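You operate a simulated robot arm through the tools that you are given. There is no shell and no other tool.

You run a simulated robot arm. Do the job below in one go: nothing can be reset, and whatever is moved stays where it is left.

## Task
Set the packer up for 12 kg sacks.
Fine: white switch to Target and key 12 kg, fine knob on 2, then white switch to Trim, key 100 g and leave it there; Zero the total; the mode switch stays at Off.

The check looks at the end state, three seconds after you hand in, the way a careful person would. Anything else that was tipped, shoved, dropped, spilled or broken makes it a failure.

## Robot
A 7-joint arm with a two-finger parallel gripper, fixed in place. Base frame: the origin is at the foot of the arm, x ahead of it, y to its left, z up. Lengths are in m, angles in degrees, forces in N, time in s.
With the tool pointing down near the work surface it reaches from about 0.36 to 0.86 m from the base axis. Its first joint turns from -166.0 to 166.0 degrees. Payload 3.43 kg.
The TCP is the grasp point between the finger pads, 0.034 m short of the fingertips. In the tool frame z runs along the fingers and y along their closing line. The gripper opens to 0.128 m. The fingers are 0.024 m wide and 0.012 m thick; the gripper's body (0.048 by 0.13 m) begins 0.096 m behind the TCP.
Orientation is that of the tool frame in the base frame, as [roll, pitch, yaw] about the fixed x, y, z axes, in that order (R = Rz(yaw) Ry(pitch) Rx(roll)). With the fingers straight down and closing along the base's y, the tool's x points along the base's -x, its y along +y and its z along -z.

## Interface
- The arm moves only by the tool send_rows. Its argument "deltas" is a list that holds one entry, the list of rows, each a list of 7 numbers: the shift along the tool's x, y, z in cm, then the turn, a rotation vector about the tool's x, y, z in degrees, then the gripper command, from -1 (shut) to 1 (fully open), values between in proportion. In form: [[[tx, ty, tz, wx, wy, wz, claw], ...]]. A call has 1 to 20 rows; each row is the pose to reach, as a shift and turn from the pose commanded when the call began, along the tool's axes at that moment. Rows are played at 5 a second. More than 0.05 m and 8.6 degrees between two rows, or a gripper value outside its range, and nothing of the call is played. A pose out of reach is approached as far as the arm can. The call stops where the force on the tool passes 40 N (or 10 N more than at its start, if that is more) or the arm is blocked; 0.2 s more then pass. The fingers move at their own pace (about 0.153 m/s each) and stop on an object; they squeeze with about 38 N. The grip force told is the motor's: it shows also when the fingers shut on nothing. Time passes only in rows, and 0.2 s behind the last, so rows that repeat a pose let the fingers close. The reply holds the time, the measured pose of the TCP, the force on the tool along the base axes, the opening and the grip force, in the units named above and with some noise, with the torque about the TCP (base axes, N m) and any sound that the robot's microphone picked up.
- Cameras (640 x 400 px; columns grow to the right, rows downward): "scene" is fixed at [0.2204, 0.6484, 1.5759]; the picture's right is [-0.89, -0.46, 0.00], its down [-0.23, 0.43, -0.87] and it looks along [0.40, -0.77, -0.49] (base axes); focal length 318 px, centre (320, 200). "wrist" rides on the gripper at [0.076, -0.011, -0.16] in the tool frame; the picture's right is [0.15, 0.99, 0.00], its down [-0.88, 0.13, -0.46] and it looks along [-0.45, 0.07, 0.89] (tool axes); focal length 234 px, centre (320, 200). There is no depth. A picture from a camera that has moved, and an enlarged one, comes with that camera's place and axes in the base frame and with its lens.
- grab_frame(camera): a new picture of that camera. It takes no simulated time.
- inspect(camera, box): a new picture of the part [left, top, right, bottom] of that camera's present view, enlarged. It takes no simulated time.
- hand_in(): hands the job in; it is judged then, once.

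Nothing tells you positions but the pictures and the camera data. Unless the task says otherwise, let go and move clear before handing in.

The tools are called after "Call:" as name(argument=value, ...) on one line, values as JSON. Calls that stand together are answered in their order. send_rows: Moves the arm, as the interface text tells. Its arguments: {"type":"object","properties":{"deltas":{"type":"array"}},"required":["deltas"]} The other tools are called the same way: grab_frame (camera) takes a picture; inspect (camera, box) takes an enlarged picture of a part of a camera's view; hand_in () hands the job in.

At the start:

```text
t: 0.0
position: [0.4448, -0.3353, 1.24]
tcp_rot: [179.9, 0.0, -180.0]
wrist_force: [0.5, -0.8, 0.0]
wrist_torque: [0.0, -0.01, 0.01]
width: 0.1282
gripper_force: 0.2
```

scene: 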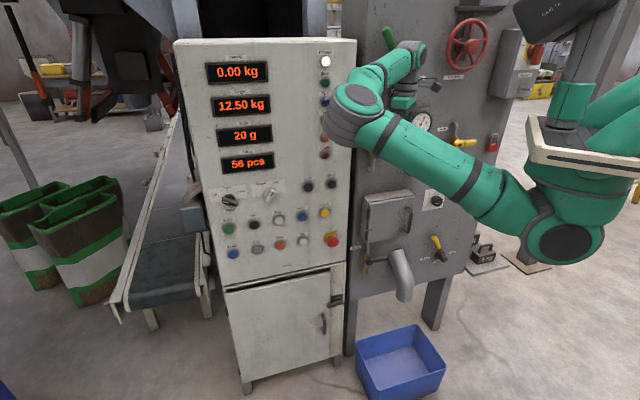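
wrist: 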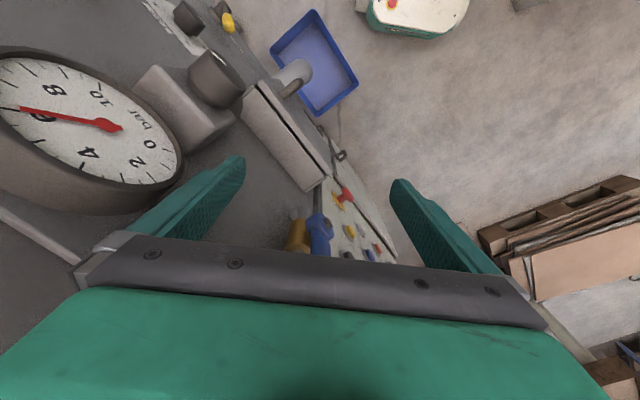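

I see a packer panel with four displays, two knobs and an array of buttons, and the arm standing close in front of it. I'll zoom in to read the labels before I move anything.

Call:
inspect(camera="scene", box=[170, 30, 370, 155])

Call:
inspect(camera="scene", box=[190, 150, 370, 270])

Call:
inspect(camera="scene", box=[205, 170, 295, 230])

Call:
inspect(camera="scene", box=[215, 205, 345, 275])

Call:
inspect(camera="wrist", box=[270, 150, 410, 270])

```text
3.20 times, centred on (270, 92) of scene
camera zoom: at [0.2204, 0.6484, 1.5759], right [-0.89, -0.46, 0.0], down [-0.23, 0.43, -0.87], along [0.4, -0.77, -0.49], focal length 1017 px, centre (480, 544)
```

zoom: 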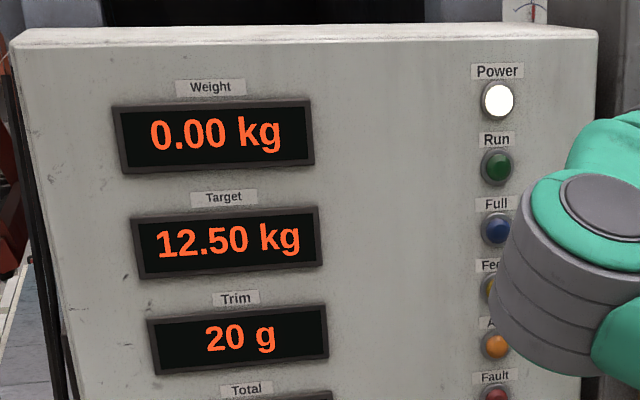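

```text
3.33 times, centred on (280, 210) of scene
camera zoom: at [0.2204, 0.6484, 1.5759], right [-0.89, -0.46, 0.0], down [-0.23, 0.43, -0.87], along [0.4, -0.77, -0.49], focal length 1059 px, centre (453, 167)
```

zoom: 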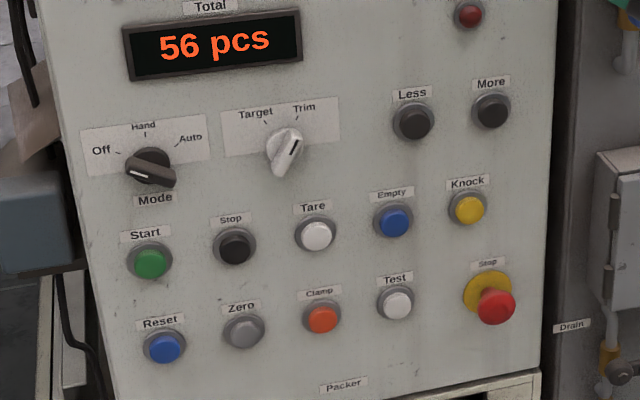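

```text
6.67 times, centred on (250, 200) of scene
camera zoom: at [0.2204, 0.6484, 1.5759], right [-0.89, -0.46, 0.0], down [-0.23, 0.43, -0.87], along [0.4, -0.77, -0.49], focal length 2118 px, centre (787, 200)
```

zoom: 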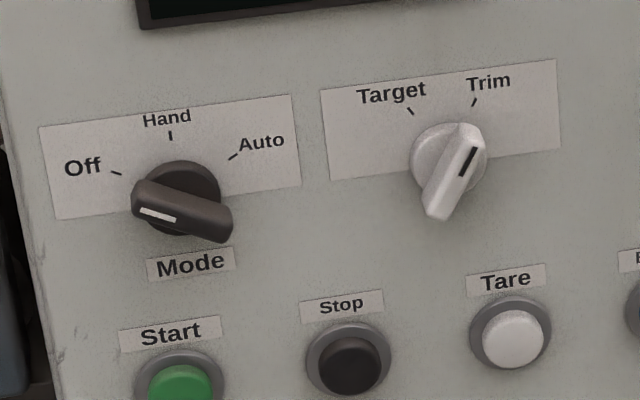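

```text
4.92 times, centred on (280, 240) of scene
camera zoom: at [0.2204, 0.6484, 1.5759], right [-0.89, -0.46, 0.0], down [-0.23, 0.43, -0.87], along [0.4, -0.77, -0.49], focal length 1564 px, centre (517, 3)
```

zoom: 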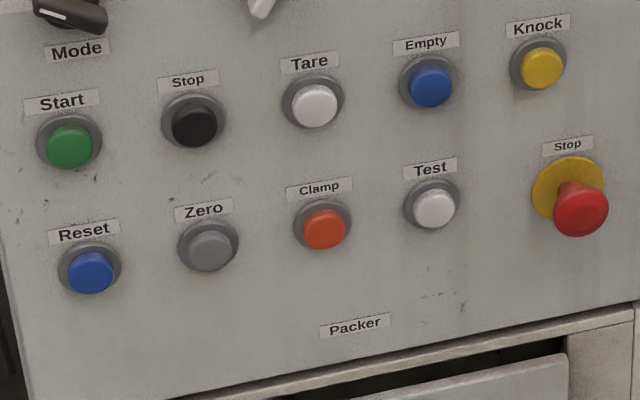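

```text
3.33 times, centred on (340, 210) of wrist
camera zoom: at [0.3701, -0.3478, 1.4002], right [-0.15, 0.99, 0.0], down [0.88, 0.13, 0.46], along [0.45, 0.07, -0.89], focal length 781 px, centre (253, 167)
```

zoom: 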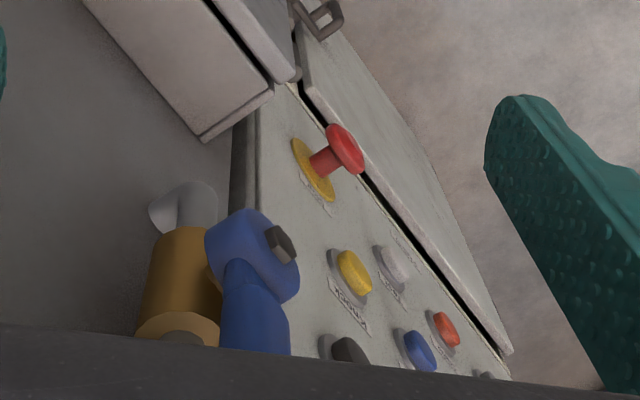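

The panel labels are readable, but I don't see a "fine" knob on it. I'll look over the rest of the machine for it.

Call:
inspect(camera="scene", box=[350, 80, 530, 200])

Call:
inspect(camera="scene", box=[350, 170, 500, 280])

Call:
inspect(camera="scene", box=[350, 0, 550, 120])

Call:
inspect(camera="scene", box=[0, 0, 200, 200])

Call:
inspect(camera="wrist", box=[120, 0, 370, 180])

Call:
inspect(camera="scene", box=[160, 170, 250, 230])

```text
3.33 times, centred on (440, 140) of scene
camera zoom: at [0.2204, 0.6484, 1.5759], right [-0.89, -0.46, 0.0], down [-0.23, 0.43, -0.87], along [0.4, -0.77, -0.49], focal length 1059 px, centre (-80, 400)
```

zoom: 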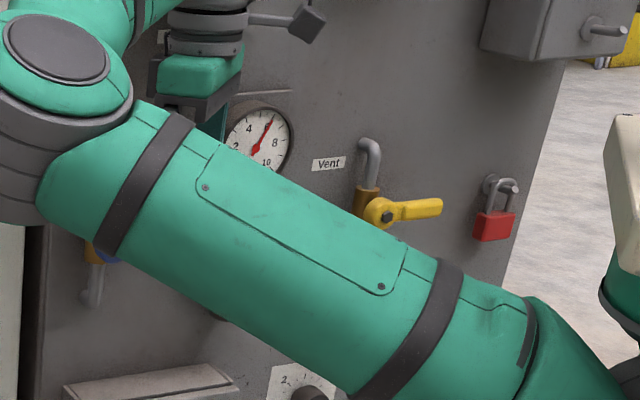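

```text
3.64 times, centred on (425, 225) of scene
camera zoom: at [0.2204, 0.6484, 1.5759], right [-0.89, -0.46, 0.0], down [-0.23, 0.43, -0.87], along [0.4, -0.77, -0.49], focal length 1155 px, centre (-62, 109)
```

zoom: 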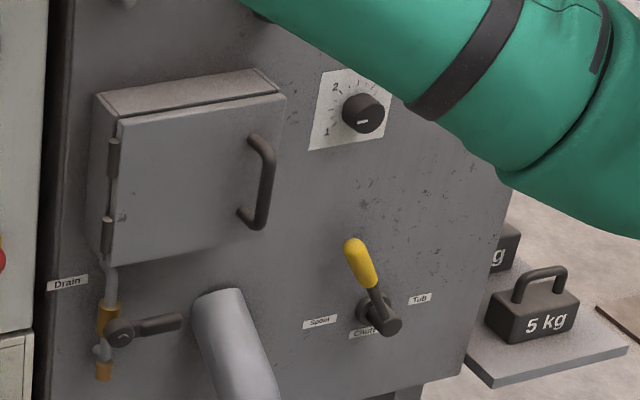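

```text
3.20 times, centred on (450, 60) of scene
camera zoom: at [0.2204, 0.6484, 1.5759], right [-0.89, -0.46, 0.0], down [-0.23, 0.43, -0.87], along [0.4, -0.77, -0.49], focal length 1017 px, centre (-96, 648)
```

zoom: 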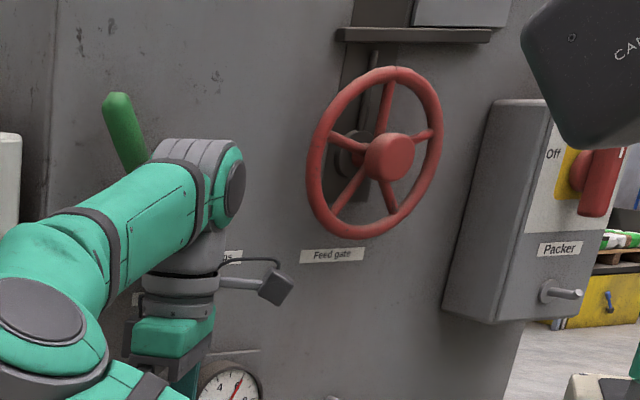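

```text
2.00 times, centred on (100, 100) of scene
camera zoom: at [0.2204, 0.6484, 1.5759], right [-0.89, -0.46, 0.0], down [-0.23, 0.43, -0.87], along [0.4, -0.77, -0.49], focal length 636 px, centre (760, 400)
```

zoom: 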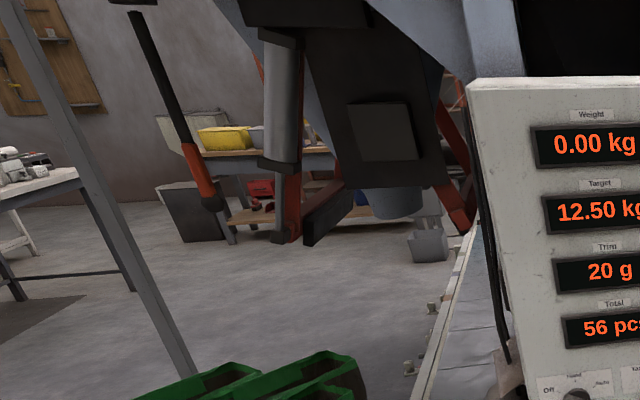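

```text
2.22 times, centred on (245, 90) of wrist
camera zoom: at [0.3701, -0.3478, 1.4002], right [-0.15, 0.99, 0.0], down [0.88, 0.13, 0.46], along [0.45, 0.07, -0.89], focal length 520 px, centre (487, 444)
```

zoom: 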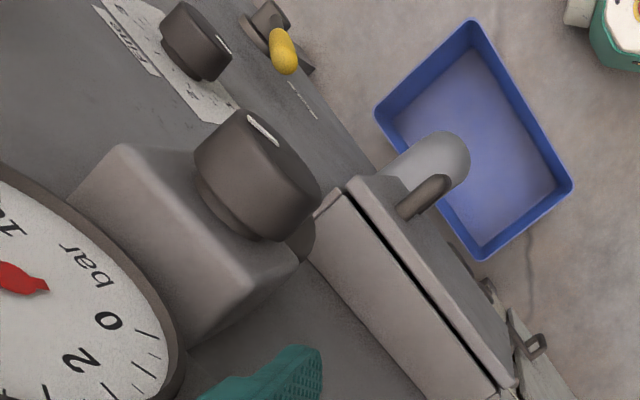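

```text
6.67 times, centred on (205, 200) of scene
camera zoom: at [0.2204, 0.6484, 1.5759], right [-0.89, -0.46, 0.0], down [-0.23, 0.43, -0.87], along [0.4, -0.77, -0.49], focal length 2118 px, centre (1087, 200)
```

zoom: 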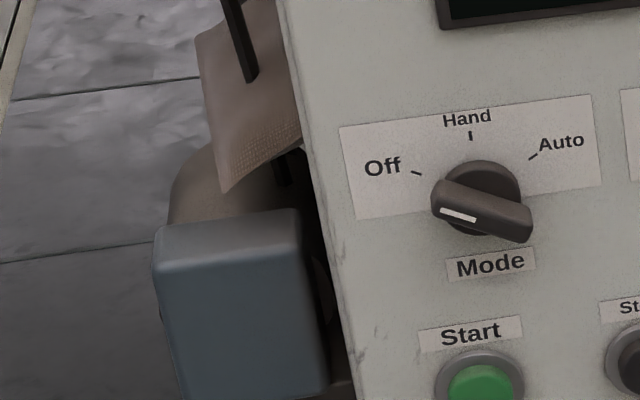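

The panel stands vertically at 45° to the base axes, about 0.63 m from the base. Its normal is (-0.71, 0.71, 0). The fine knob is on the grey wall to its right. I'll back the gripper away from the wall first and yaw it by 45°.

Call:
send_rows(deltas=[[[3.4, 3.4, 0, 0, 0, 0, 0], [4, 8, 0, 0, 0, 0, -1], [2, 12.2, 0, 0, 0, 0, -1], [0, 16.4, 0, 0, 0, 8, -1], [-2, 20.6, 0, 0, 0, 16, -1], [-5, 24, 0, 0, 0, 24, -1], [-5, 26.4, 0, 0, 0, 32, -1], [-5, 26.4, 0, 0, 0, 40, -1], [-5, 26.4, 0, 0, 0, 45, -1], [-5, 26.4, 0, 0, 0, 45, -1]]])

```text
t: 2.2
position: [0.4946, -0.0698, 1.2405]
tcp_rot: [-179.9, 0.0, 135.0]
wrist_force: [0.2, 0.1, 0.8]
wrist_torque: [-0.01, -0.02, 0.0]
width: 0.0
gripper_force: 32.8
```

Call:
send_rows(deltas=[[[-1, 0, 1, 0, -8, 0, -1], [-2, 0, 2, 0, -16, 0, -1], [-3, 0, 3, 0, -24, 0, -1], [-4, 0, 4, 0, -32, 0, -1], [-5, 0, 5, 0, -40, 0, -1], [-6, 0, 6, 0, -48, 0, -1], [-7, 0, 7, 0, -56, 0, -1], [-8, 0, 8, 0, -64, 0, -1], [-9, 0, 9, 0, -72, 0, -1], [-9, 0, 10, 0, -80, 0, -1], [-9, 0, 10, 0, -86, 0, -1], [-9, 0, 10, 0, -90, 0, -1], [-9, 0, 10, 0, -90, 0, -1]]])

Call:
grab_frame(camera="scene")

Call:
grab_frame(camera="wrist")

```text
t: 5.0
position: [0.5591, -0.1347, 1.14]
tcp_rot: [28.5, 89.8, -16.4]
wrist_force: [-0.3, -1.0, 0.4]
wrist_torque: [-0.02, 0.01, 0.02]
width: 0.0
gripper_force: 32.9
```

```text
taken
```

scene: 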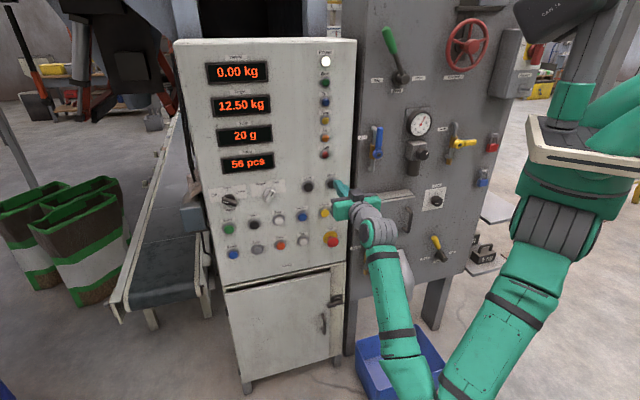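

```text
taken
camera wrist: at [0.4389, -0.0311, 1.0643], right [0.7, 0.7, -0.15], down [-0.23, 0.41, 0.88], along [0.68, -0.58, 0.45], focal length 234 px, centre (320, 200)
```

wrist: 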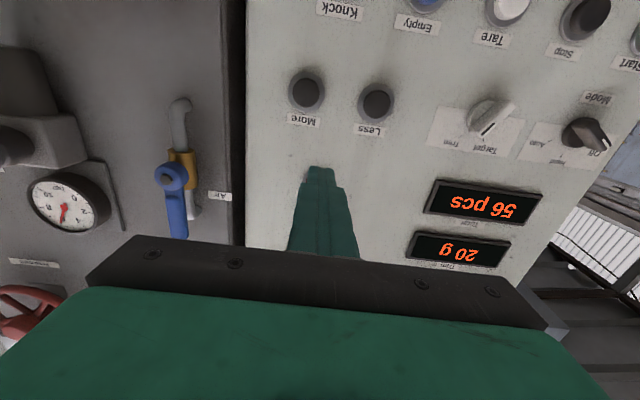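

The arm is now horizontal and clear of the panel, and the fine knob and the panel are both visible. I'll look closely at the switch, the Fine knob and the Less/More buttons.

Call:
inspect(camera="scene", box=[410, 175, 470, 215])

Call:
inspect(camera="wrist", box=[410, 60, 630, 200])

Call:
inspect(camera="wrist", box=[260, 0, 460, 140])

Call:
inspect(camera="scene", box=[350, 10, 500, 110])

Call:
inspect(camera="scene", box=[350, 100, 500, 200])

```text
10.00 times, centred on (440, 195) of scene
camera zoom: at [0.2204, 0.6484, 1.5759], right [-0.89, -0.46, 0.0], down [-0.23, 0.43, -0.87], along [0.4, -0.77, -0.49], focal length 3177 px, centre (-880, 250)
```

zoom: 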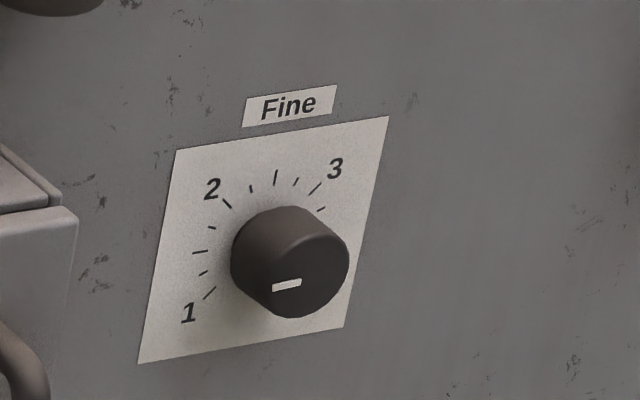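

```text
2.86 times, centred on (520, 130) of wrist
camera zoom: at [0.4389, -0.0311, 1.0643], right [0.7, 0.7, -0.15], down [-0.23, 0.41, 0.88], along [0.68, -0.58, 0.45], focal length 669 px, centre (-251, 400)
```

zoom: 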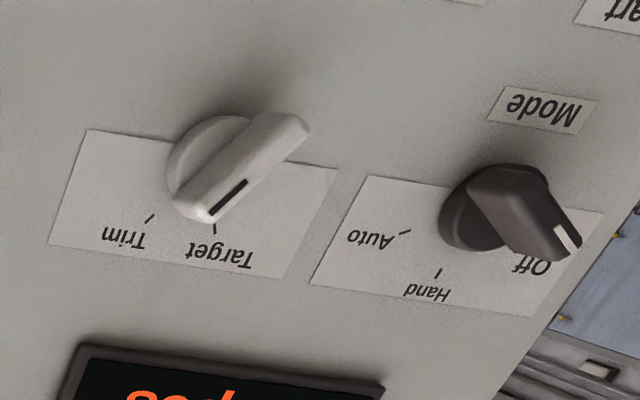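

```text
2.86 times, centred on (360, 70) of wrist
camera zoom: at [0.4389, -0.0311, 1.0643], right [0.7, 0.7, -0.15], down [-0.23, 0.41, 0.88], along [0.68, -0.58, 0.45], focal length 669 px, centre (206, 571)
```

zoom: 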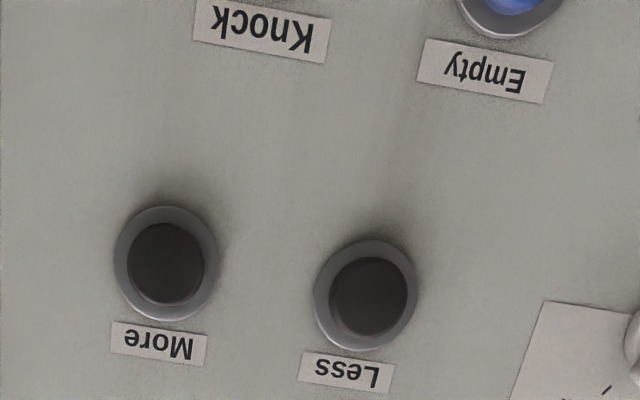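

```text
4.00 times, centred on (425, 60) of scene
camera zoom: at [0.2204, 0.6484, 1.5759], right [-0.89, -0.46, 0.0], down [-0.23, 0.43, -0.87], along [0.4, -0.77, -0.49], focal length 1271 px, centre (-100, 760)
```

zoom: 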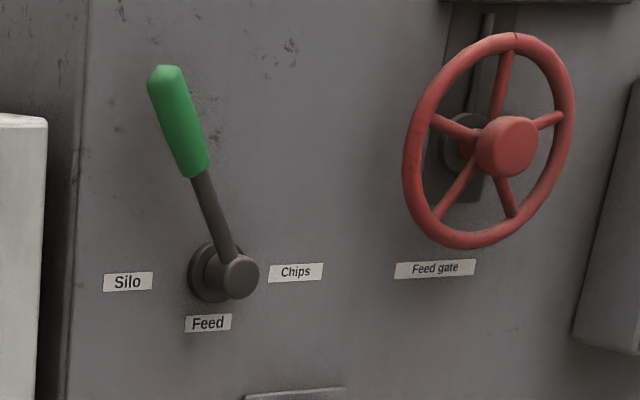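

```text
4.00 times, centred on (425, 150) of scene
camera zoom: at [0.2204, 0.6484, 1.5759], right [-0.89, -0.46, 0.0], down [-0.23, 0.43, -0.87], along [0.4, -0.77, -0.49], focal length 1271 px, centre (-100, 400)
```

zoom: 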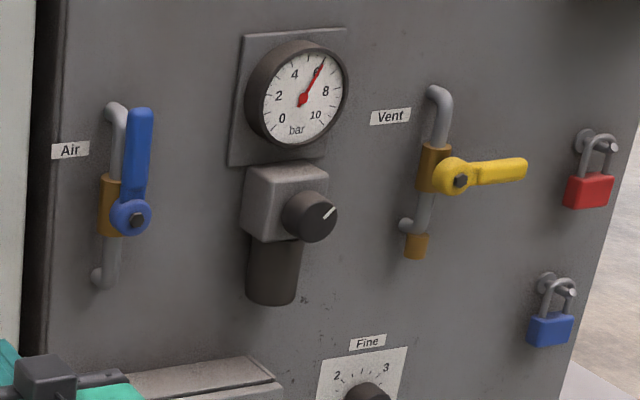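

The white switch is on Trim, with its axis near s=0.497 along the panel at z≈1.075, and the panel surface is at d≈-0.641. I'll line the open gripper up in front of the switch handle and check before going in.

Call:
send_rows(deltas=[[[1.5, 4, 0, 0, 0, 7, -0.3], [3, 8, 0, 0, 0, 14, -0.3], [4.5, 12, 0, 0, 0, 21, -0.3], [6, 16, 1, 0, 0, 28, -0.3], [6.55, 19.7, 3, 0, 0, 30, -0.3], [6.55, 19.7, 6, 0, 0, 30, -0.3], [6.55, 19.7, 6, 0, 0, 30, -0.3]]])

Call:
grab_frame(camera="scene")

Call:
grab_frame(camera="wrist")

Call:
inspect(camera="scene", box=[215, 170, 305, 230])

```text
t: 6.6
position: [0.7395, -0.0358, 1.0762]
tcp_rot: [90.0, 60.1, 45.0]
wrist_force: [0.4, -0.6, 0.2]
wrist_torque: [0.0, 0.02, 0.02]
width: 0.0448
gripper_force: 0.1
```

```text
taken
```

scene: 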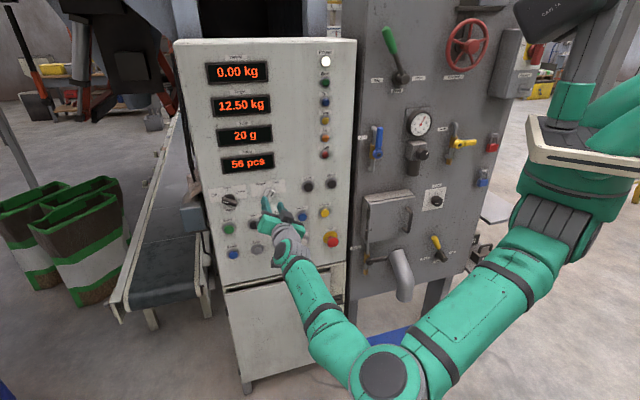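

```text
taken
camera wrist: at [0.6465, 0.0949, 1.0042], right [0.66, 0.66, 0.37], down [-0.55, 0.09, 0.83], along [0.51, -0.75, 0.42], focal length 234 px, centre (320, 200)
```

wrist: 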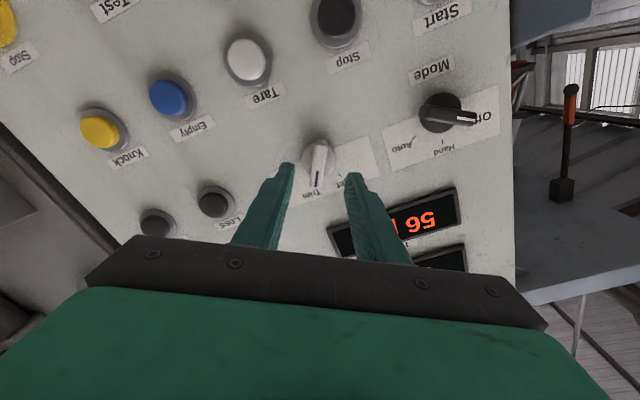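

```text
6.67 times, centred on (260, 200) of scene
camera zoom: at [0.2204, 0.6484, 1.5759], right [-0.89, -0.46, 0.0], down [-0.23, 0.43, -0.87], along [0.4, -0.77, -0.49], focal length 2118 px, centre (720, 200)
```

zoom: 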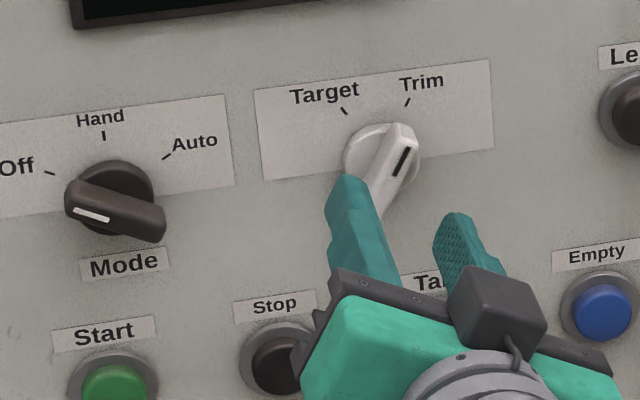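

Call:
inspect(camera="wrist", box=[240, 110, 420, 230])

```text
3.33 times, centred on (330, 170) of wrist
camera zoom: at [0.6465, 0.0949, 1.0042], right [0.66, 0.66, 0.37], down [-0.55, 0.09, 0.83], along [0.51, -0.75, 0.42], focal length 781 px, centre (287, 300)
```

zoom: 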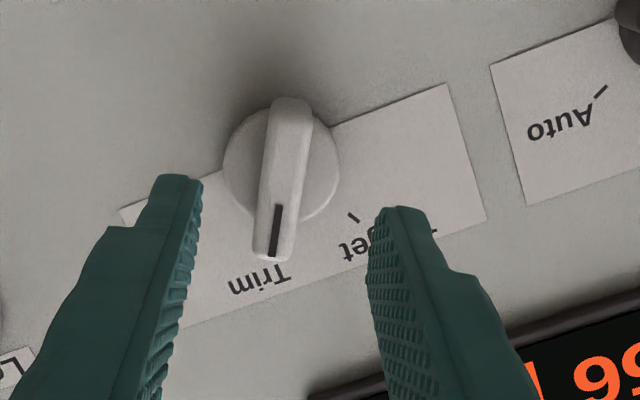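

The handle is centred and parallel between the fingers. I'll advance and close on it gently.

Call:
send_rows(deltas=[[[0, 0, 2.5, 0, 0, 0, -0.3], [0, 0, 4.5, 0, 0, 0, -0.3], [0, 0, 4.5, 0, 0, 0, -0.3]]])

Call:
inspect(camera="wrist", box=[240, 90, 420, 210])

Call:
inspect(camera="scene", box=[215, 170, 305, 230])

```text
t: 7.4
position: [0.77, -0.0675, 1.075]
tcp_rot: [90.1, 59.9, 45.0]
wrist_force: [-0.6, -0.3, 0.2]
wrist_torque: [0.0, 0.01, -0.02]
width: 0.0448
gripper_force: 0.0
```

```text
3.33 times, centred on (330, 150) of wrist
camera zoom: at [0.6789, 0.0637, 1.0039], right [0.66, 0.66, 0.37], down [-0.55, 0.09, 0.83], along [0.51, -0.75, 0.42], focal length 781 px, centre (287, 367)
```

zoom: 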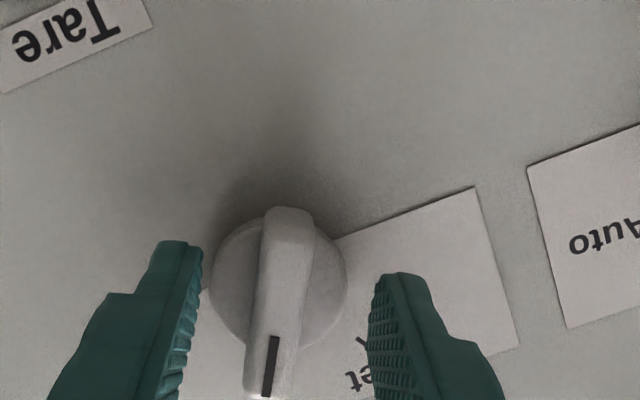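

```text
6.67 times, centred on (260, 200) of scene
camera zoom: at [0.2204, 0.6484, 1.5759], right [-0.89, -0.46, 0.0], down [-0.23, 0.43, -0.87], along [0.4, -0.77, -0.49], focal length 2118 px, centre (720, 200)
```

zoom: 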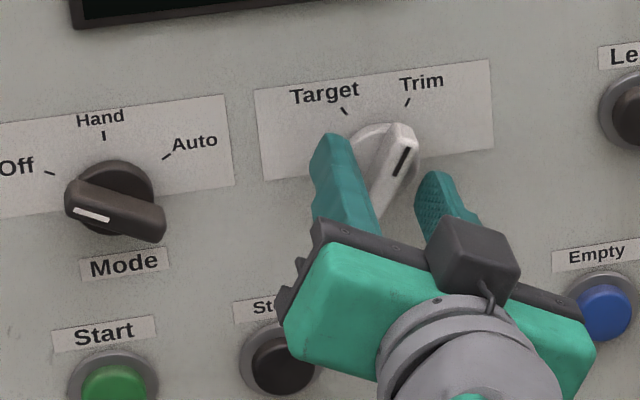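

Call:
send_rows(deltas=[[[0, 0, 0, 0, 0, 0, -0.6], [0, 0, 0, 0, 0, 0, -0.8], [0, 0, 0, 0, 0, 0, -0.8]]])

Call:
inspect(camera="wrist", box=[240, 90, 420, 210])

```text
t: 8.2
position: [0.7714, -0.0687, 1.0739]
tcp_rot: [89.9, 60.0, 45.0]
wrist_force: [-2.7, -2.4, -3.5]
wrist_torque: [0.01, 0.0, -0.12]
width: 0.0159
gripper_force: 2.5
```

```text
3.33 times, centred on (330, 150) of wrist
camera zoom: at [0.6787, 0.0633, 1.0036], right [0.66, 0.66, 0.37], down [-0.55, 0.09, 0.83], along [0.51, -0.75, 0.42], focal length 781 px, centre (287, 367)
```

zoom: 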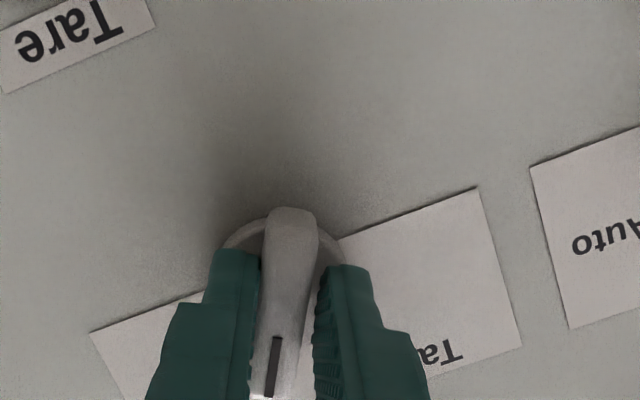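

The handle is gripped at 16 mm. Now I'll turn it counter-clockwise by 60° to Target.

Call:
send_rows(deltas=[[[0, 0, 0, 0, 0, -8, -0.85], [0, 0, 0, 0, 0, -16, -0.85], [0, 0, 0, 0, 0, -24, -0.85], [0, 0, 0, 0, 0, -32, -0.85], [0, 0, 0, 0, 0, -40, -0.85], [0, 0, 0, 0, 0, -48, -0.85], [0, 0, 0, 0, 0, -55, -0.85], [0, 0, 0, 0, 0, -60, -0.85], [0, 0, 0, 0, 0, -60, -0.85]]])

Call:
inspect(camera="wrist", box=[240, 90, 420, 210])

Call:
inspect(camera="scene", box=[215, 170, 305, 230])

```text
t: 10.2
position: [0.7717, -0.069, 1.0771]
tcp_rot: [-89.8, 60.1, -135.0]
wrist_force: [-6.3, -7.8, 4.8]
wrist_torque: [-0.09, -0.1, -0.17]
width: 0.0161
gripper_force: 5.7
```

```text
3.33 times, centred on (330, 150) of wrist
camera zoom: at [0.6261, 0.0087, 1.0159], right [0.55, 0.55, -0.62], down [0.07, 0.71, 0.7], along [0.83, -0.43, 0.36], focal length 781 px, centre (287, 367)
```

zoom: 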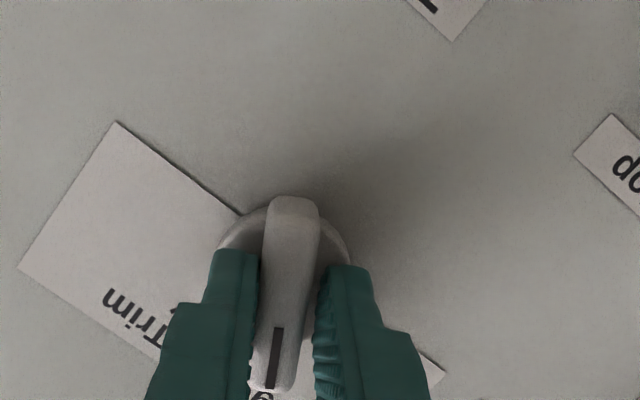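

```text
6.67 times, centred on (260, 200) of scene
camera zoom: at [0.2204, 0.6484, 1.5759], right [-0.89, -0.46, 0.0], down [-0.23, 0.43, -0.87], along [0.4, -0.77, -0.49], focal length 2118 px, centre (720, 200)
```

zoom: 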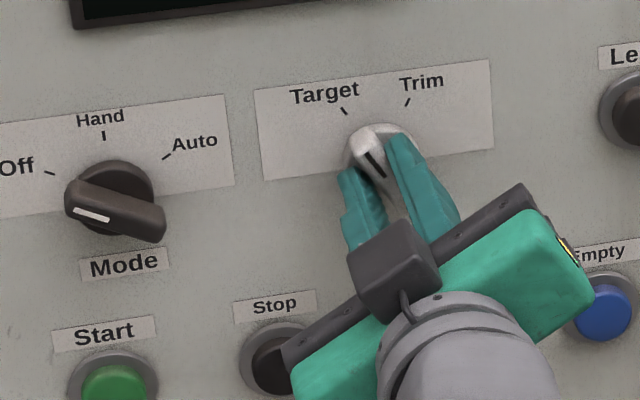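

The pointer is on Target. I'll release, back off and straighten up.

Call:
send_rows(deltas=[[[0, 0, 0, 0, 0, 0, -0.5], [0, 0, 0, 0, 0, 0, -0.3], [0, 0, 0, 0, 0, 0, -0.3], [0, 0, -3, 0, 0, 0, -0.3], [0, 0, -5, 0, 0, 0, -0.3], [0, 0, -5, 0, 0, 8, -0.6], [0, 0, -5, 0, 0, 16, -1], [0, 0, -5, 0, 0, 24, -1], [0, 0, -5, 0, 0, 30, -1], [0, 0, -5, 0, 0, 30, -1]]])

Call:
inspect(camera="scene", box=[215, 170, 305, 230])

```text
t: 12.4
position: [0.7369, -0.034, 1.0736]
tcp_rot: [84.4, 89.8, 39.5]
wrist_force: [1.0, 0.4, 0.4]
wrist_torque: [-0.03, -0.02, 0.02]
width: 0.0004
gripper_force: 32.6
```

```text
6.67 times, centred on (260, 200) of scene
camera zoom: at [0.2204, 0.6484, 1.5759], right [-0.89, -0.46, 0.0], down [-0.23, 0.43, -0.87], along [0.4, -0.77, -0.49], focal length 2118 px, centre (720, 200)
```

zoom: 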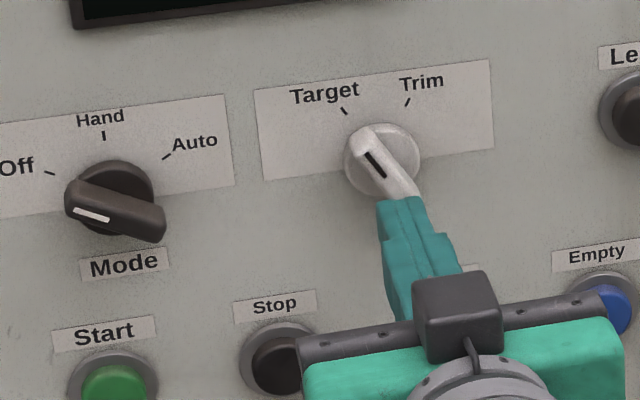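

Call:
send_rows(deltas=[[[-0.2, -4.6, 0, 0, 0, 0, -1], [-0.4, -9.2, 0, 0, 0, 0, -1], [-0.65, -13.6, 0, 0, 0, 0, -1], [-0.65, -13.6, 3.0, 0, 0, 0, -1], [-0.65, -13.6, 3.0, 0, 0, 0, -1]]])

Call:
inspect(camera="scene", box=[260, 160, 350, 220])

Call:
grab_frame(camera="wrist")

Call:
grab_frame(camera="scene")

```text
t: 13.6
position: [0.6637, -0.1528, 1.0832]
tcp_rot: [-107.7, 90.0, -152.7]
wrist_force: [-1.2, -0.4, -0.2]
wrist_torque: [0.03, 0.0, -0.01]
width: 0.0
gripper_force: 32.9
```

```text
6.67 times, centred on (305, 190) of scene
camera zoom: at [0.2204, 0.6484, 1.5759], right [-0.89, -0.46, 0.0], down [-0.23, 0.43, -0.87], along [0.4, -0.77, -0.49], focal length 2118 px, centre (420, 267)
```

zoom: 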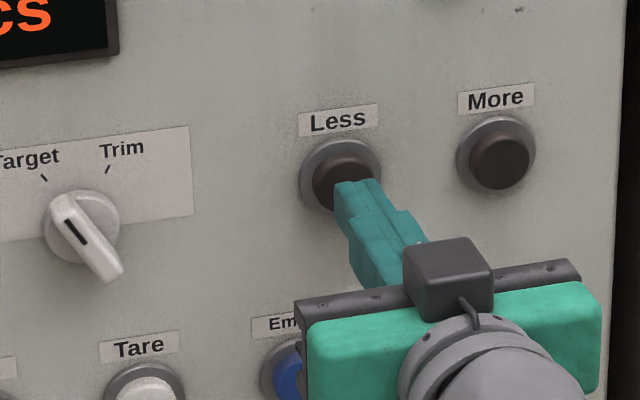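

```text
taken
camera wrist: at [0.5426, -0.0488, 1.0079], right [0.7, 0.7, -0.15], down [-0.23, 0.41, 0.88], along [0.68, -0.58, 0.45], focal length 234 px, centre (320, 200)
```

wrist: 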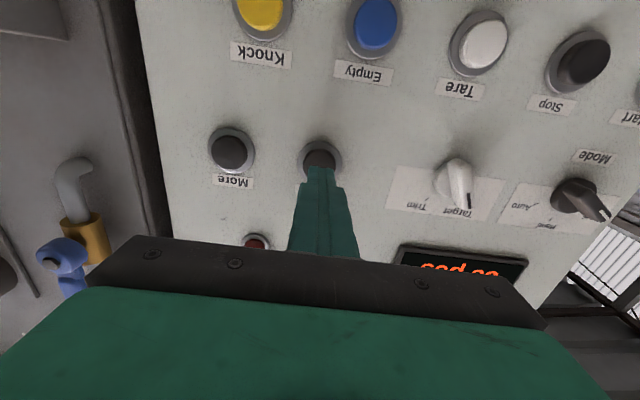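

```text
taken
```

scene: 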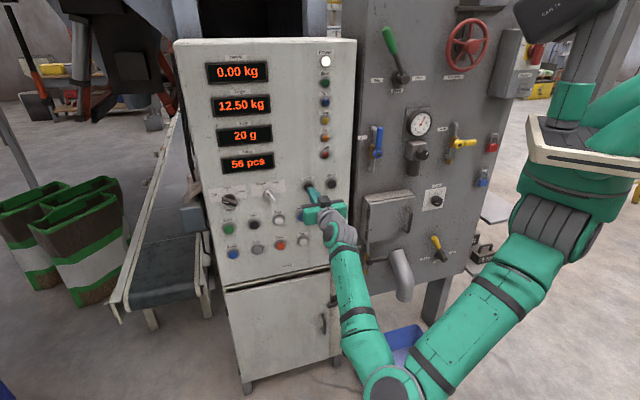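

The tip is about 2 cm in front of Less. I'll make one short press and see what step it gives.

Call:
send_rows(deltas=[[[0, 0, 1.5, 0, 0, 0, -1], [0, 0, 2.2, 0, 0, 0, -1], [0, 0, 1.2, 0, 0, 0, -1], [0, 0, 1.2, 0, 0, 0, -1]]])

Call:
inspect(camera="scene", box=[180, 40, 300, 190])

```text
t: 14.6
position: [0.6705, -0.1594, 1.0805]
tcp_rot: [-43.4, 89.9, -88.4]
wrist_force: [0.3, 0.1, 0.5]
wrist_torque: [0.02, 0.01, -0.02]
width: 0.0
gripper_force: 33.0
heard: click
```

```text
2.67 times, centred on (240, 115) of scene
camera zoom: at [0.2204, 0.6484, 1.5759], right [-0.89, -0.46, 0.0], down [-0.23, 0.43, -0.87], along [0.4, -0.77, -0.49], focal length 847 px, centre (533, 427)
```

zoom: 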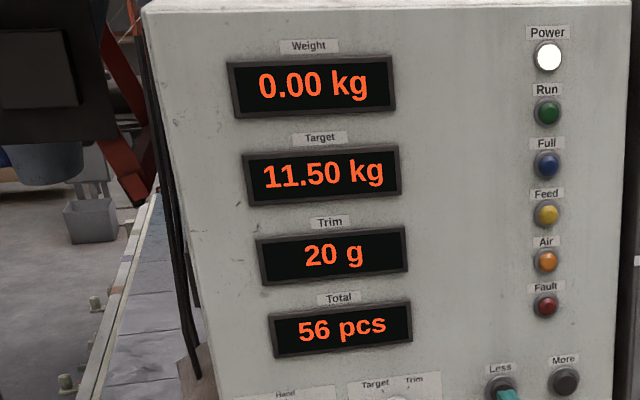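

One click moved the target from 12.50 to 11.50, so the step is either 1 kg or a doubled 0.5. I'll press More once, briefly, to find out.

Call:
send_rows(deltas=[[[0, -2, -1.5, 0, 0, 0, -1], [0, -6, -1.5, 0, 0, 0, -1], [0, -8.4, -1.0, 0, 0, 0, -1], [0, -8.4, 0.3, 0, 0, 0, -1], [0, -8.4, 0.3, 0, 0, 0, -1]]])

Call:
send_rows(deltas=[[[0, 0, 0.6, 0, 0, 0, -1], [0, 0, -0.6, 0, 0, 0, -1], [0, 0, -0.6, 0, 0, 0, -1]]])

Call:
inspect(camera="scene", box=[180, 40, 300, 190])

Call:
inspect(camera="scene", box=[290, 160, 380, 220])

```text
t: 15.8
position: [0.6125, -0.2227, 1.0819]
tcp_rot: [66.3, 89.9, 21.3]
wrist_force: [-1.1, 1.5, -0.3]
wrist_torque: [0.03, -0.02, 0.01]
width: 0.0
gripper_force: 32.6
```

```text
t: 16.6
position: [0.6084, -0.216, 1.0804]
tcp_rot: [-10.5, 89.9, -55.4]
wrist_force: [-0.3, -0.4, -0.6]
wrist_torque: [-0.03, -0.01, -0.01]
width: 0.0
gripper_force: 33.5
heard: click
```

```text
2.67 times, centred on (240, 115) of scene
camera zoom: at [0.2204, 0.6484, 1.5759], right [-0.89, -0.46, 0.0], down [-0.23, 0.43, -0.87], along [0.4, -0.77, -0.49], focal length 847 px, centre (533, 427)
```

zoom: 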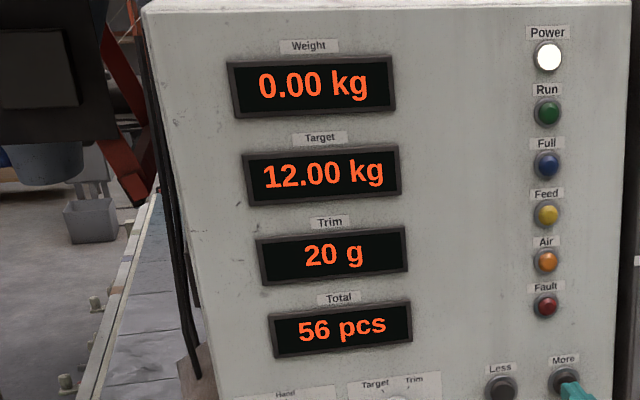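

```text
6.67 times, centred on (335, 190) of scene
camera zoom: at [0.2204, 0.6484, 1.5759], right [-0.89, -0.46, 0.0], down [-0.23, 0.43, -0.87], along [0.4, -0.77, -0.49], focal length 2118 px, centre (220, 267)
```

zoom: 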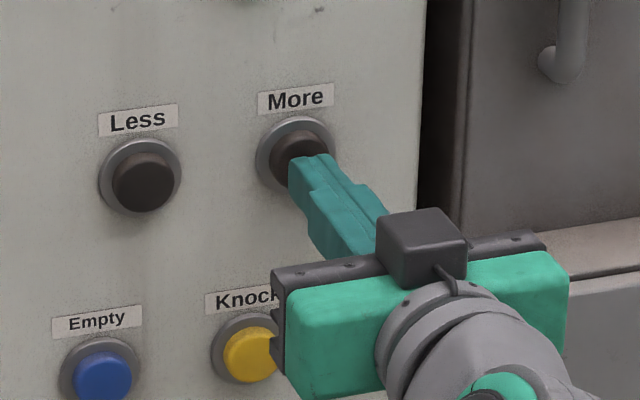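

The target reads 12.00 kg. Next is the Fine knob on the grey wall, so I'll back off and slide toward it for a closer look.

Call:
send_rows(deltas=[[[0, 0, -5, 0, 0, 0, -1], [0, -1, -9.8, 0, 0, 0, -1], [0.5, -5.8, -10, 0, 0, 0, -1], [1, -10.6, -10, 0, 0, 0, -1], [1.5, -15.4, -10, 0, 0, 0, -1], [2, -20.2, -10, 0, 0, 0, -1], [2.5, -25, -10, 0, 0, 0, -1], [3, -29.8, -10, 0, 0, 0, -1], [3, -29.8, -10, 0, 0, 0, -1]]])

Call:
grab_frame(camera="wrist")

Call:
grab_frame(camera="scene")

```text
t: 18.6
position: [0.4687, -0.252, 1.0399]
tcp_rot: [-80.7, 89.8, -125.9]
wrist_force: [-0.1, -0.6, 0.1]
wrist_torque: [0.0, -0.06, -0.02]
width: 0.0
gripper_force: 32.8
out of reach, approached as far as the arm can: row 3, 4, 5, 6, 7, 8, 9
```

```text
taken
camera wrist: at [0.3494, -0.1487, 0.9646], right [0.7, 0.7, -0.15], down [-0.23, 0.42, 0.88], along [0.67, -0.59, 0.45], focal length 234 px, centre (320, 200)
```

wrist: 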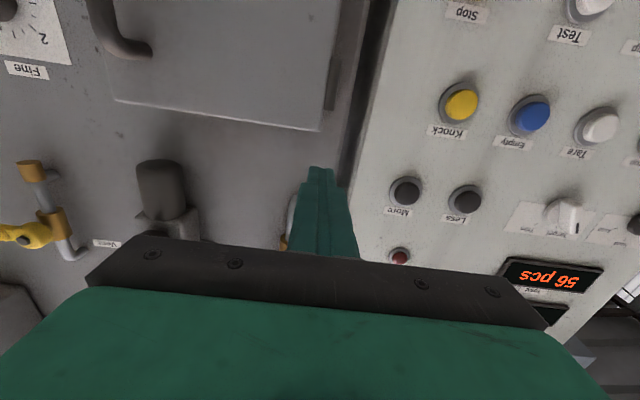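

```text
taken
```

scene: 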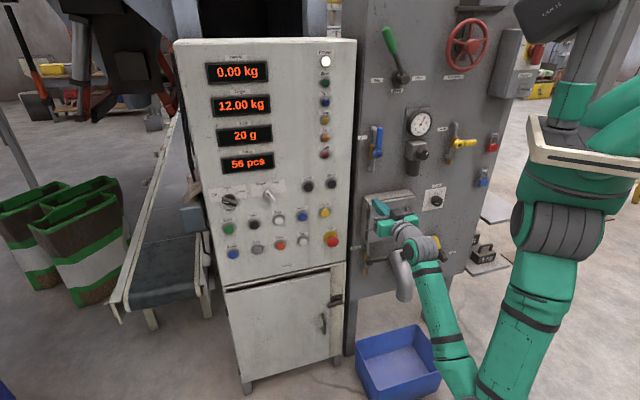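

That retreat put the wrist too close to the base axis. From triangulation, the knob is at about s=-0.18, z≈0.935, on the same wall plane. I'll move forward again and see which pose the next shift is counted from.

Call:
send_rows(deltas=[[[0, 0, 3, 0, 0, 0, -1], [0, 0, 3, 0, 0, 0, -1]]])

```text
t: 19.2
position: [0.4963, -0.273, 1.0473]
tcp_rot: [-105.8, 89.8, -151.1]
wrist_force: [0.4, -0.7, 0.8]
wrist_torque: [0.01, -0.02, -0.02]
width: 0.0
gripper_force: 33.5
out of reach, approached as far as the arm can: row 1, 2
```

Call:
send_rows(deltas=[[[0, 4.5, 0, 0, 0, 0, -1], [0, 9, 0, 0, 0, 0, -1], [0, 13.5, 0, 0, 0, 0, -1], [0, 18, 0, 0, 0, 0, -1], [0, 18, 0, 0, 0, 0, -1]]])

Call:
grab_frame(camera="scene")

```text
t: 20.4
position: [0.6241, -0.1502, 1.0486]
tcp_rot: [127.0, 89.9, 82.0]
wrist_force: [0.6, 0.0, 0.6]
wrist_torque: [0.03, 0.03, 0.0]
width: 0.0001
gripper_force: 32.9
```

```text
taken
```

scene: 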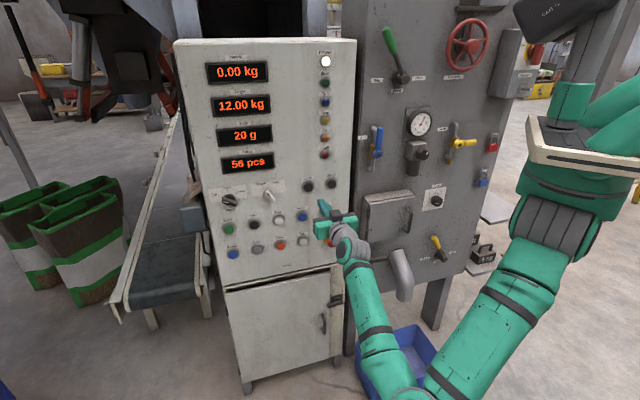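

Shifts are counted from the pose actually reached. With this elbow posture the arm can't point straight at the wall for small s. I'll tilt the tool 45° down, travel to the knob side like that, and then try levelling out there.

Call:
send_rows(deltas=[[[0, 0, -2, 0, 8, 0, -1], [0, 0, -4, 0, 16, 0, -1], [0, 0, -6, 0, 24, 0, -1], [0, 0, -8, 0, 32, 0, -1], [0, 0, -9, 0, 40, 0, -1], [0, 0, -9, 0, 45, 0, -1], [0, 0, -9, 0, 45, 0, -1]]])

Call:
grab_frame(camera="scene")

```text
t: 22.0
position: [0.5597, -0.0878, 1.0495]
tcp_rot: [-179.9, 44.9, 135.1]
wrist_force: [0.2, 0.4, -0.3]
wrist_torque: [0.04, -0.01, 0.03]
width: 0.0
gripper_force: 32.8
```

```text
taken
```

scene: 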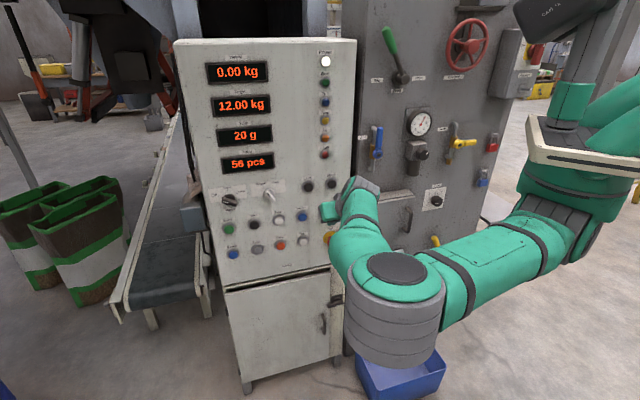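

Call:
send_rows(deltas=[[[0, -4.8, 0, 0, 0, 0, -1], [0, -9.6, 0, 0, 0, 0, -1], [0, -14.4, 0, 0, 0, 0, -1], [0, -19.2, 0, 0, 0, 0, -1], [0, -24, 0, 0, 0, 0, -1], [0, -28.8, 0, 0, 0, 0, -1], [0, -28.8, 0, 0, 0, 0, -1]]])

Call:
grab_frame(camera="scene")

```text
t: 23.6
position: [0.4122, -0.3468, 1.0559]
tcp_rot: [179.9, 44.9, 135.2]
wrist_force: [0.6, -0.6, -0.2]
wrist_torque: [0.04, 0.03, -0.02]
width: 0.0
gripper_force: 32.6
out of reach, approached as far as the arm can: row 2, 3, 4, 5, 6, 7
```

```text
taken
```

scene: 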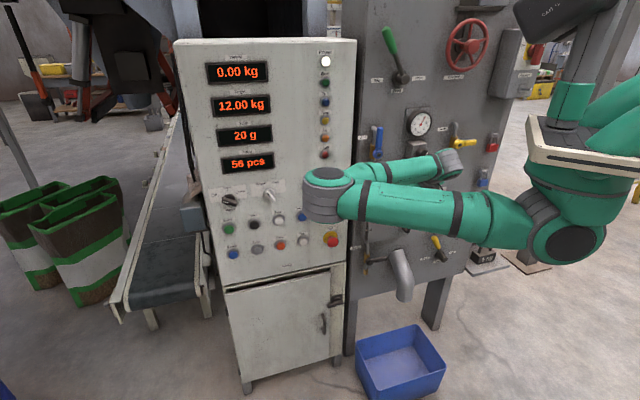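

The hand is at the knob side, but the elbow is now swinging out along the panel, which I don't like. Instead I'll go back to the level pose with the low elbow and swing the whole arm about the base. That reaches the knob with a skewed heading and a vertical finger-closing line.

Call:
send_rows(deltas=[[[0, 4.5, 0, 0, 0, 0, -1], [0.9, 9, -0.9, 0, 0, 0, -1], [1.8, 13.5, -1.8, 0, 0, 0, -1], [2.7, 17.5, -2.7, 0, 0, 0, -1], [3.6, 21.5, -3.6, 0, 0, 0, -1], [4.5, 25.5, -4.5, 0, 0, 0, -1], [4.5, 25.5, -4.5, 0, 0, 0, -1]]])

Call:
send_rows(deltas=[[[0, 0, 0, 0, -8, 0, -1], [0, 0, 0, 0, -16, 0, -1], [0, 0, 0, 0, -24, 0, -1], [0, 0, 0, 0, -32, 0, -1], [0, 0, 0, 0, -40, 0, -1], [0, 0, 0, 0, -45, 0, -1], [0, 0, 0, 0, -45, 0, -1]]])

Call:
grab_frame(camera="scene")

```text
t: 25.2
position: [0.5438, -0.1213, 1.0552]
tcp_rot: [180.0, 44.9, 134.9]
wrist_force: [0.2, 0.2, 0.0]
wrist_torque: [-0.02, 0.01, -0.02]
width: 0.0
gripper_force: 33.0
```

```text
t: 26.8
position: [0.5472, -0.1197, 1.0528]
tcp_rot: [18.1, 89.8, -26.9]
wrist_force: [0.4, -0.2, 0.2]
wrist_torque: [0.0, 0.0, -0.01]
width: 0.0
gripper_force: 32.7
```

```text
taken
```

scene: 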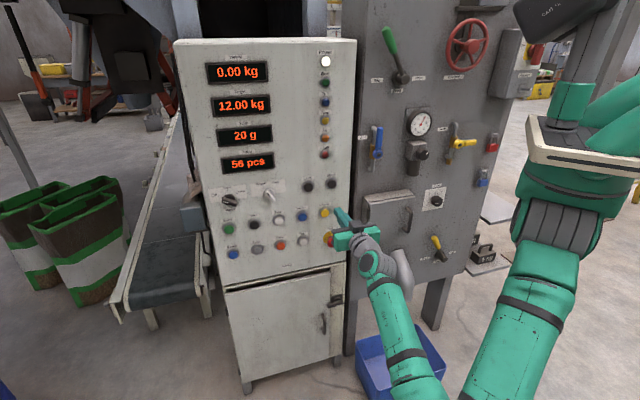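

Call:
send_rows(deltas=[[[0, -4.22, 2.46, 5, 0, 0, -1], [0, -8.65, 4.54, 10, 0, 0, -1], [0, -13.24, 6.22, 15, 0, 0, -1], [0, -17.95, 7.5, 20, 0, 0, -1], [0, -17.95, 7.5, 20, 0, 0, -1]]])

Call:
grab_frame(camera="scene")

Call:
grab_frame(camera="wrist")

```text
t: 28.0
position: [0.4774, -0.2999, 1.0495]
tcp_rot: [-4.0, 90.0, -68.8]
wrist_force: [0.6, 0.1, 1.0]
wrist_torque: [0.01, 0.01, 0.02]
width: 0.0
gripper_force: 33.1
```

```text
taken
```

scene: 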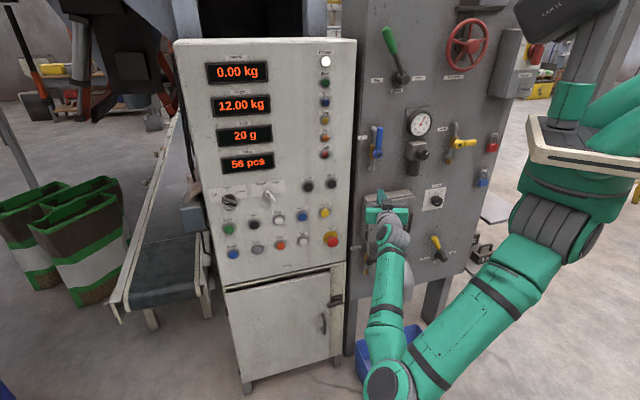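

```text
taken
camera wrist: at [0.3991, -0.1618, 0.9753], right [0.9, 0.42, -0.15], down [-0.08, 0.47, 0.88], along [0.44, -0.78, 0.45], focal length 234 px, centre (320, 200)
```

wrist: 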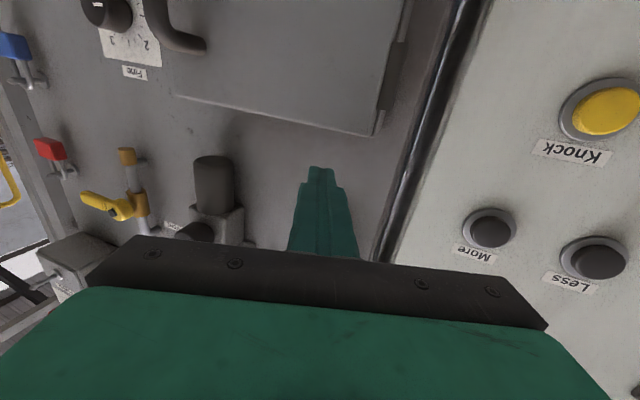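

Call:
send_rows(deltas=[[[0, -4.22, 2.46, 5, 0, 0, -1], [0, -8.65, 4.54, 10, 0, 0, -1], [0, -13.24, 6.22, 15, 0, 0, -1], [0, -17.95, 7.5, 20, 0, 0, -1], [0, -22.76, 8.36, 25, 0, 0, -1], [0, -22.76, 8.36, 25, 0, 0, -1]]])

Call:
grab_frame(camera="scene")

Call:
grab_frame(camera="wrist")

```text
t: 29.4
position: [0.3056, -0.4724, 1.0551]
tcp_rot: [-44.3, 90.0, -134.3]
wrist_force: [-0.5, -0.6, 1.3]
wrist_torque: [0.01, -0.01, -0.01]
width: 0.0
gripper_force: 32.9
```

```text
taken
```

scene: 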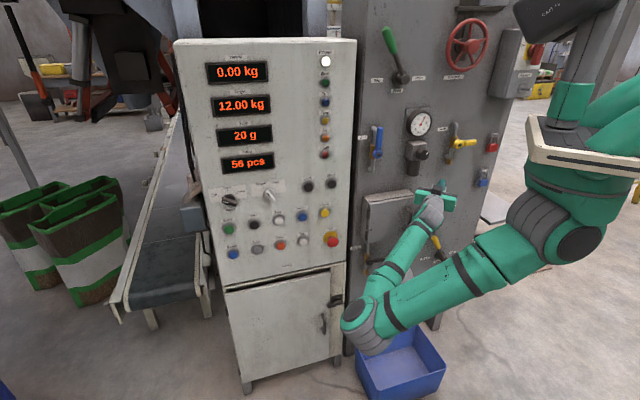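

```text
taken
camera wrist: at [0.2947, -0.3139, 0.98], right [0.99, 0.0, -0.15], down [0.13, 0.46, 0.88], along [0.07, -0.89, 0.45], focal length 234 px, centre (320, 200)
```

wrist: 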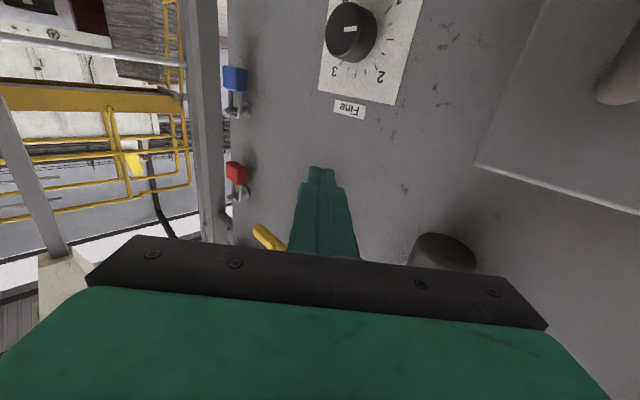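

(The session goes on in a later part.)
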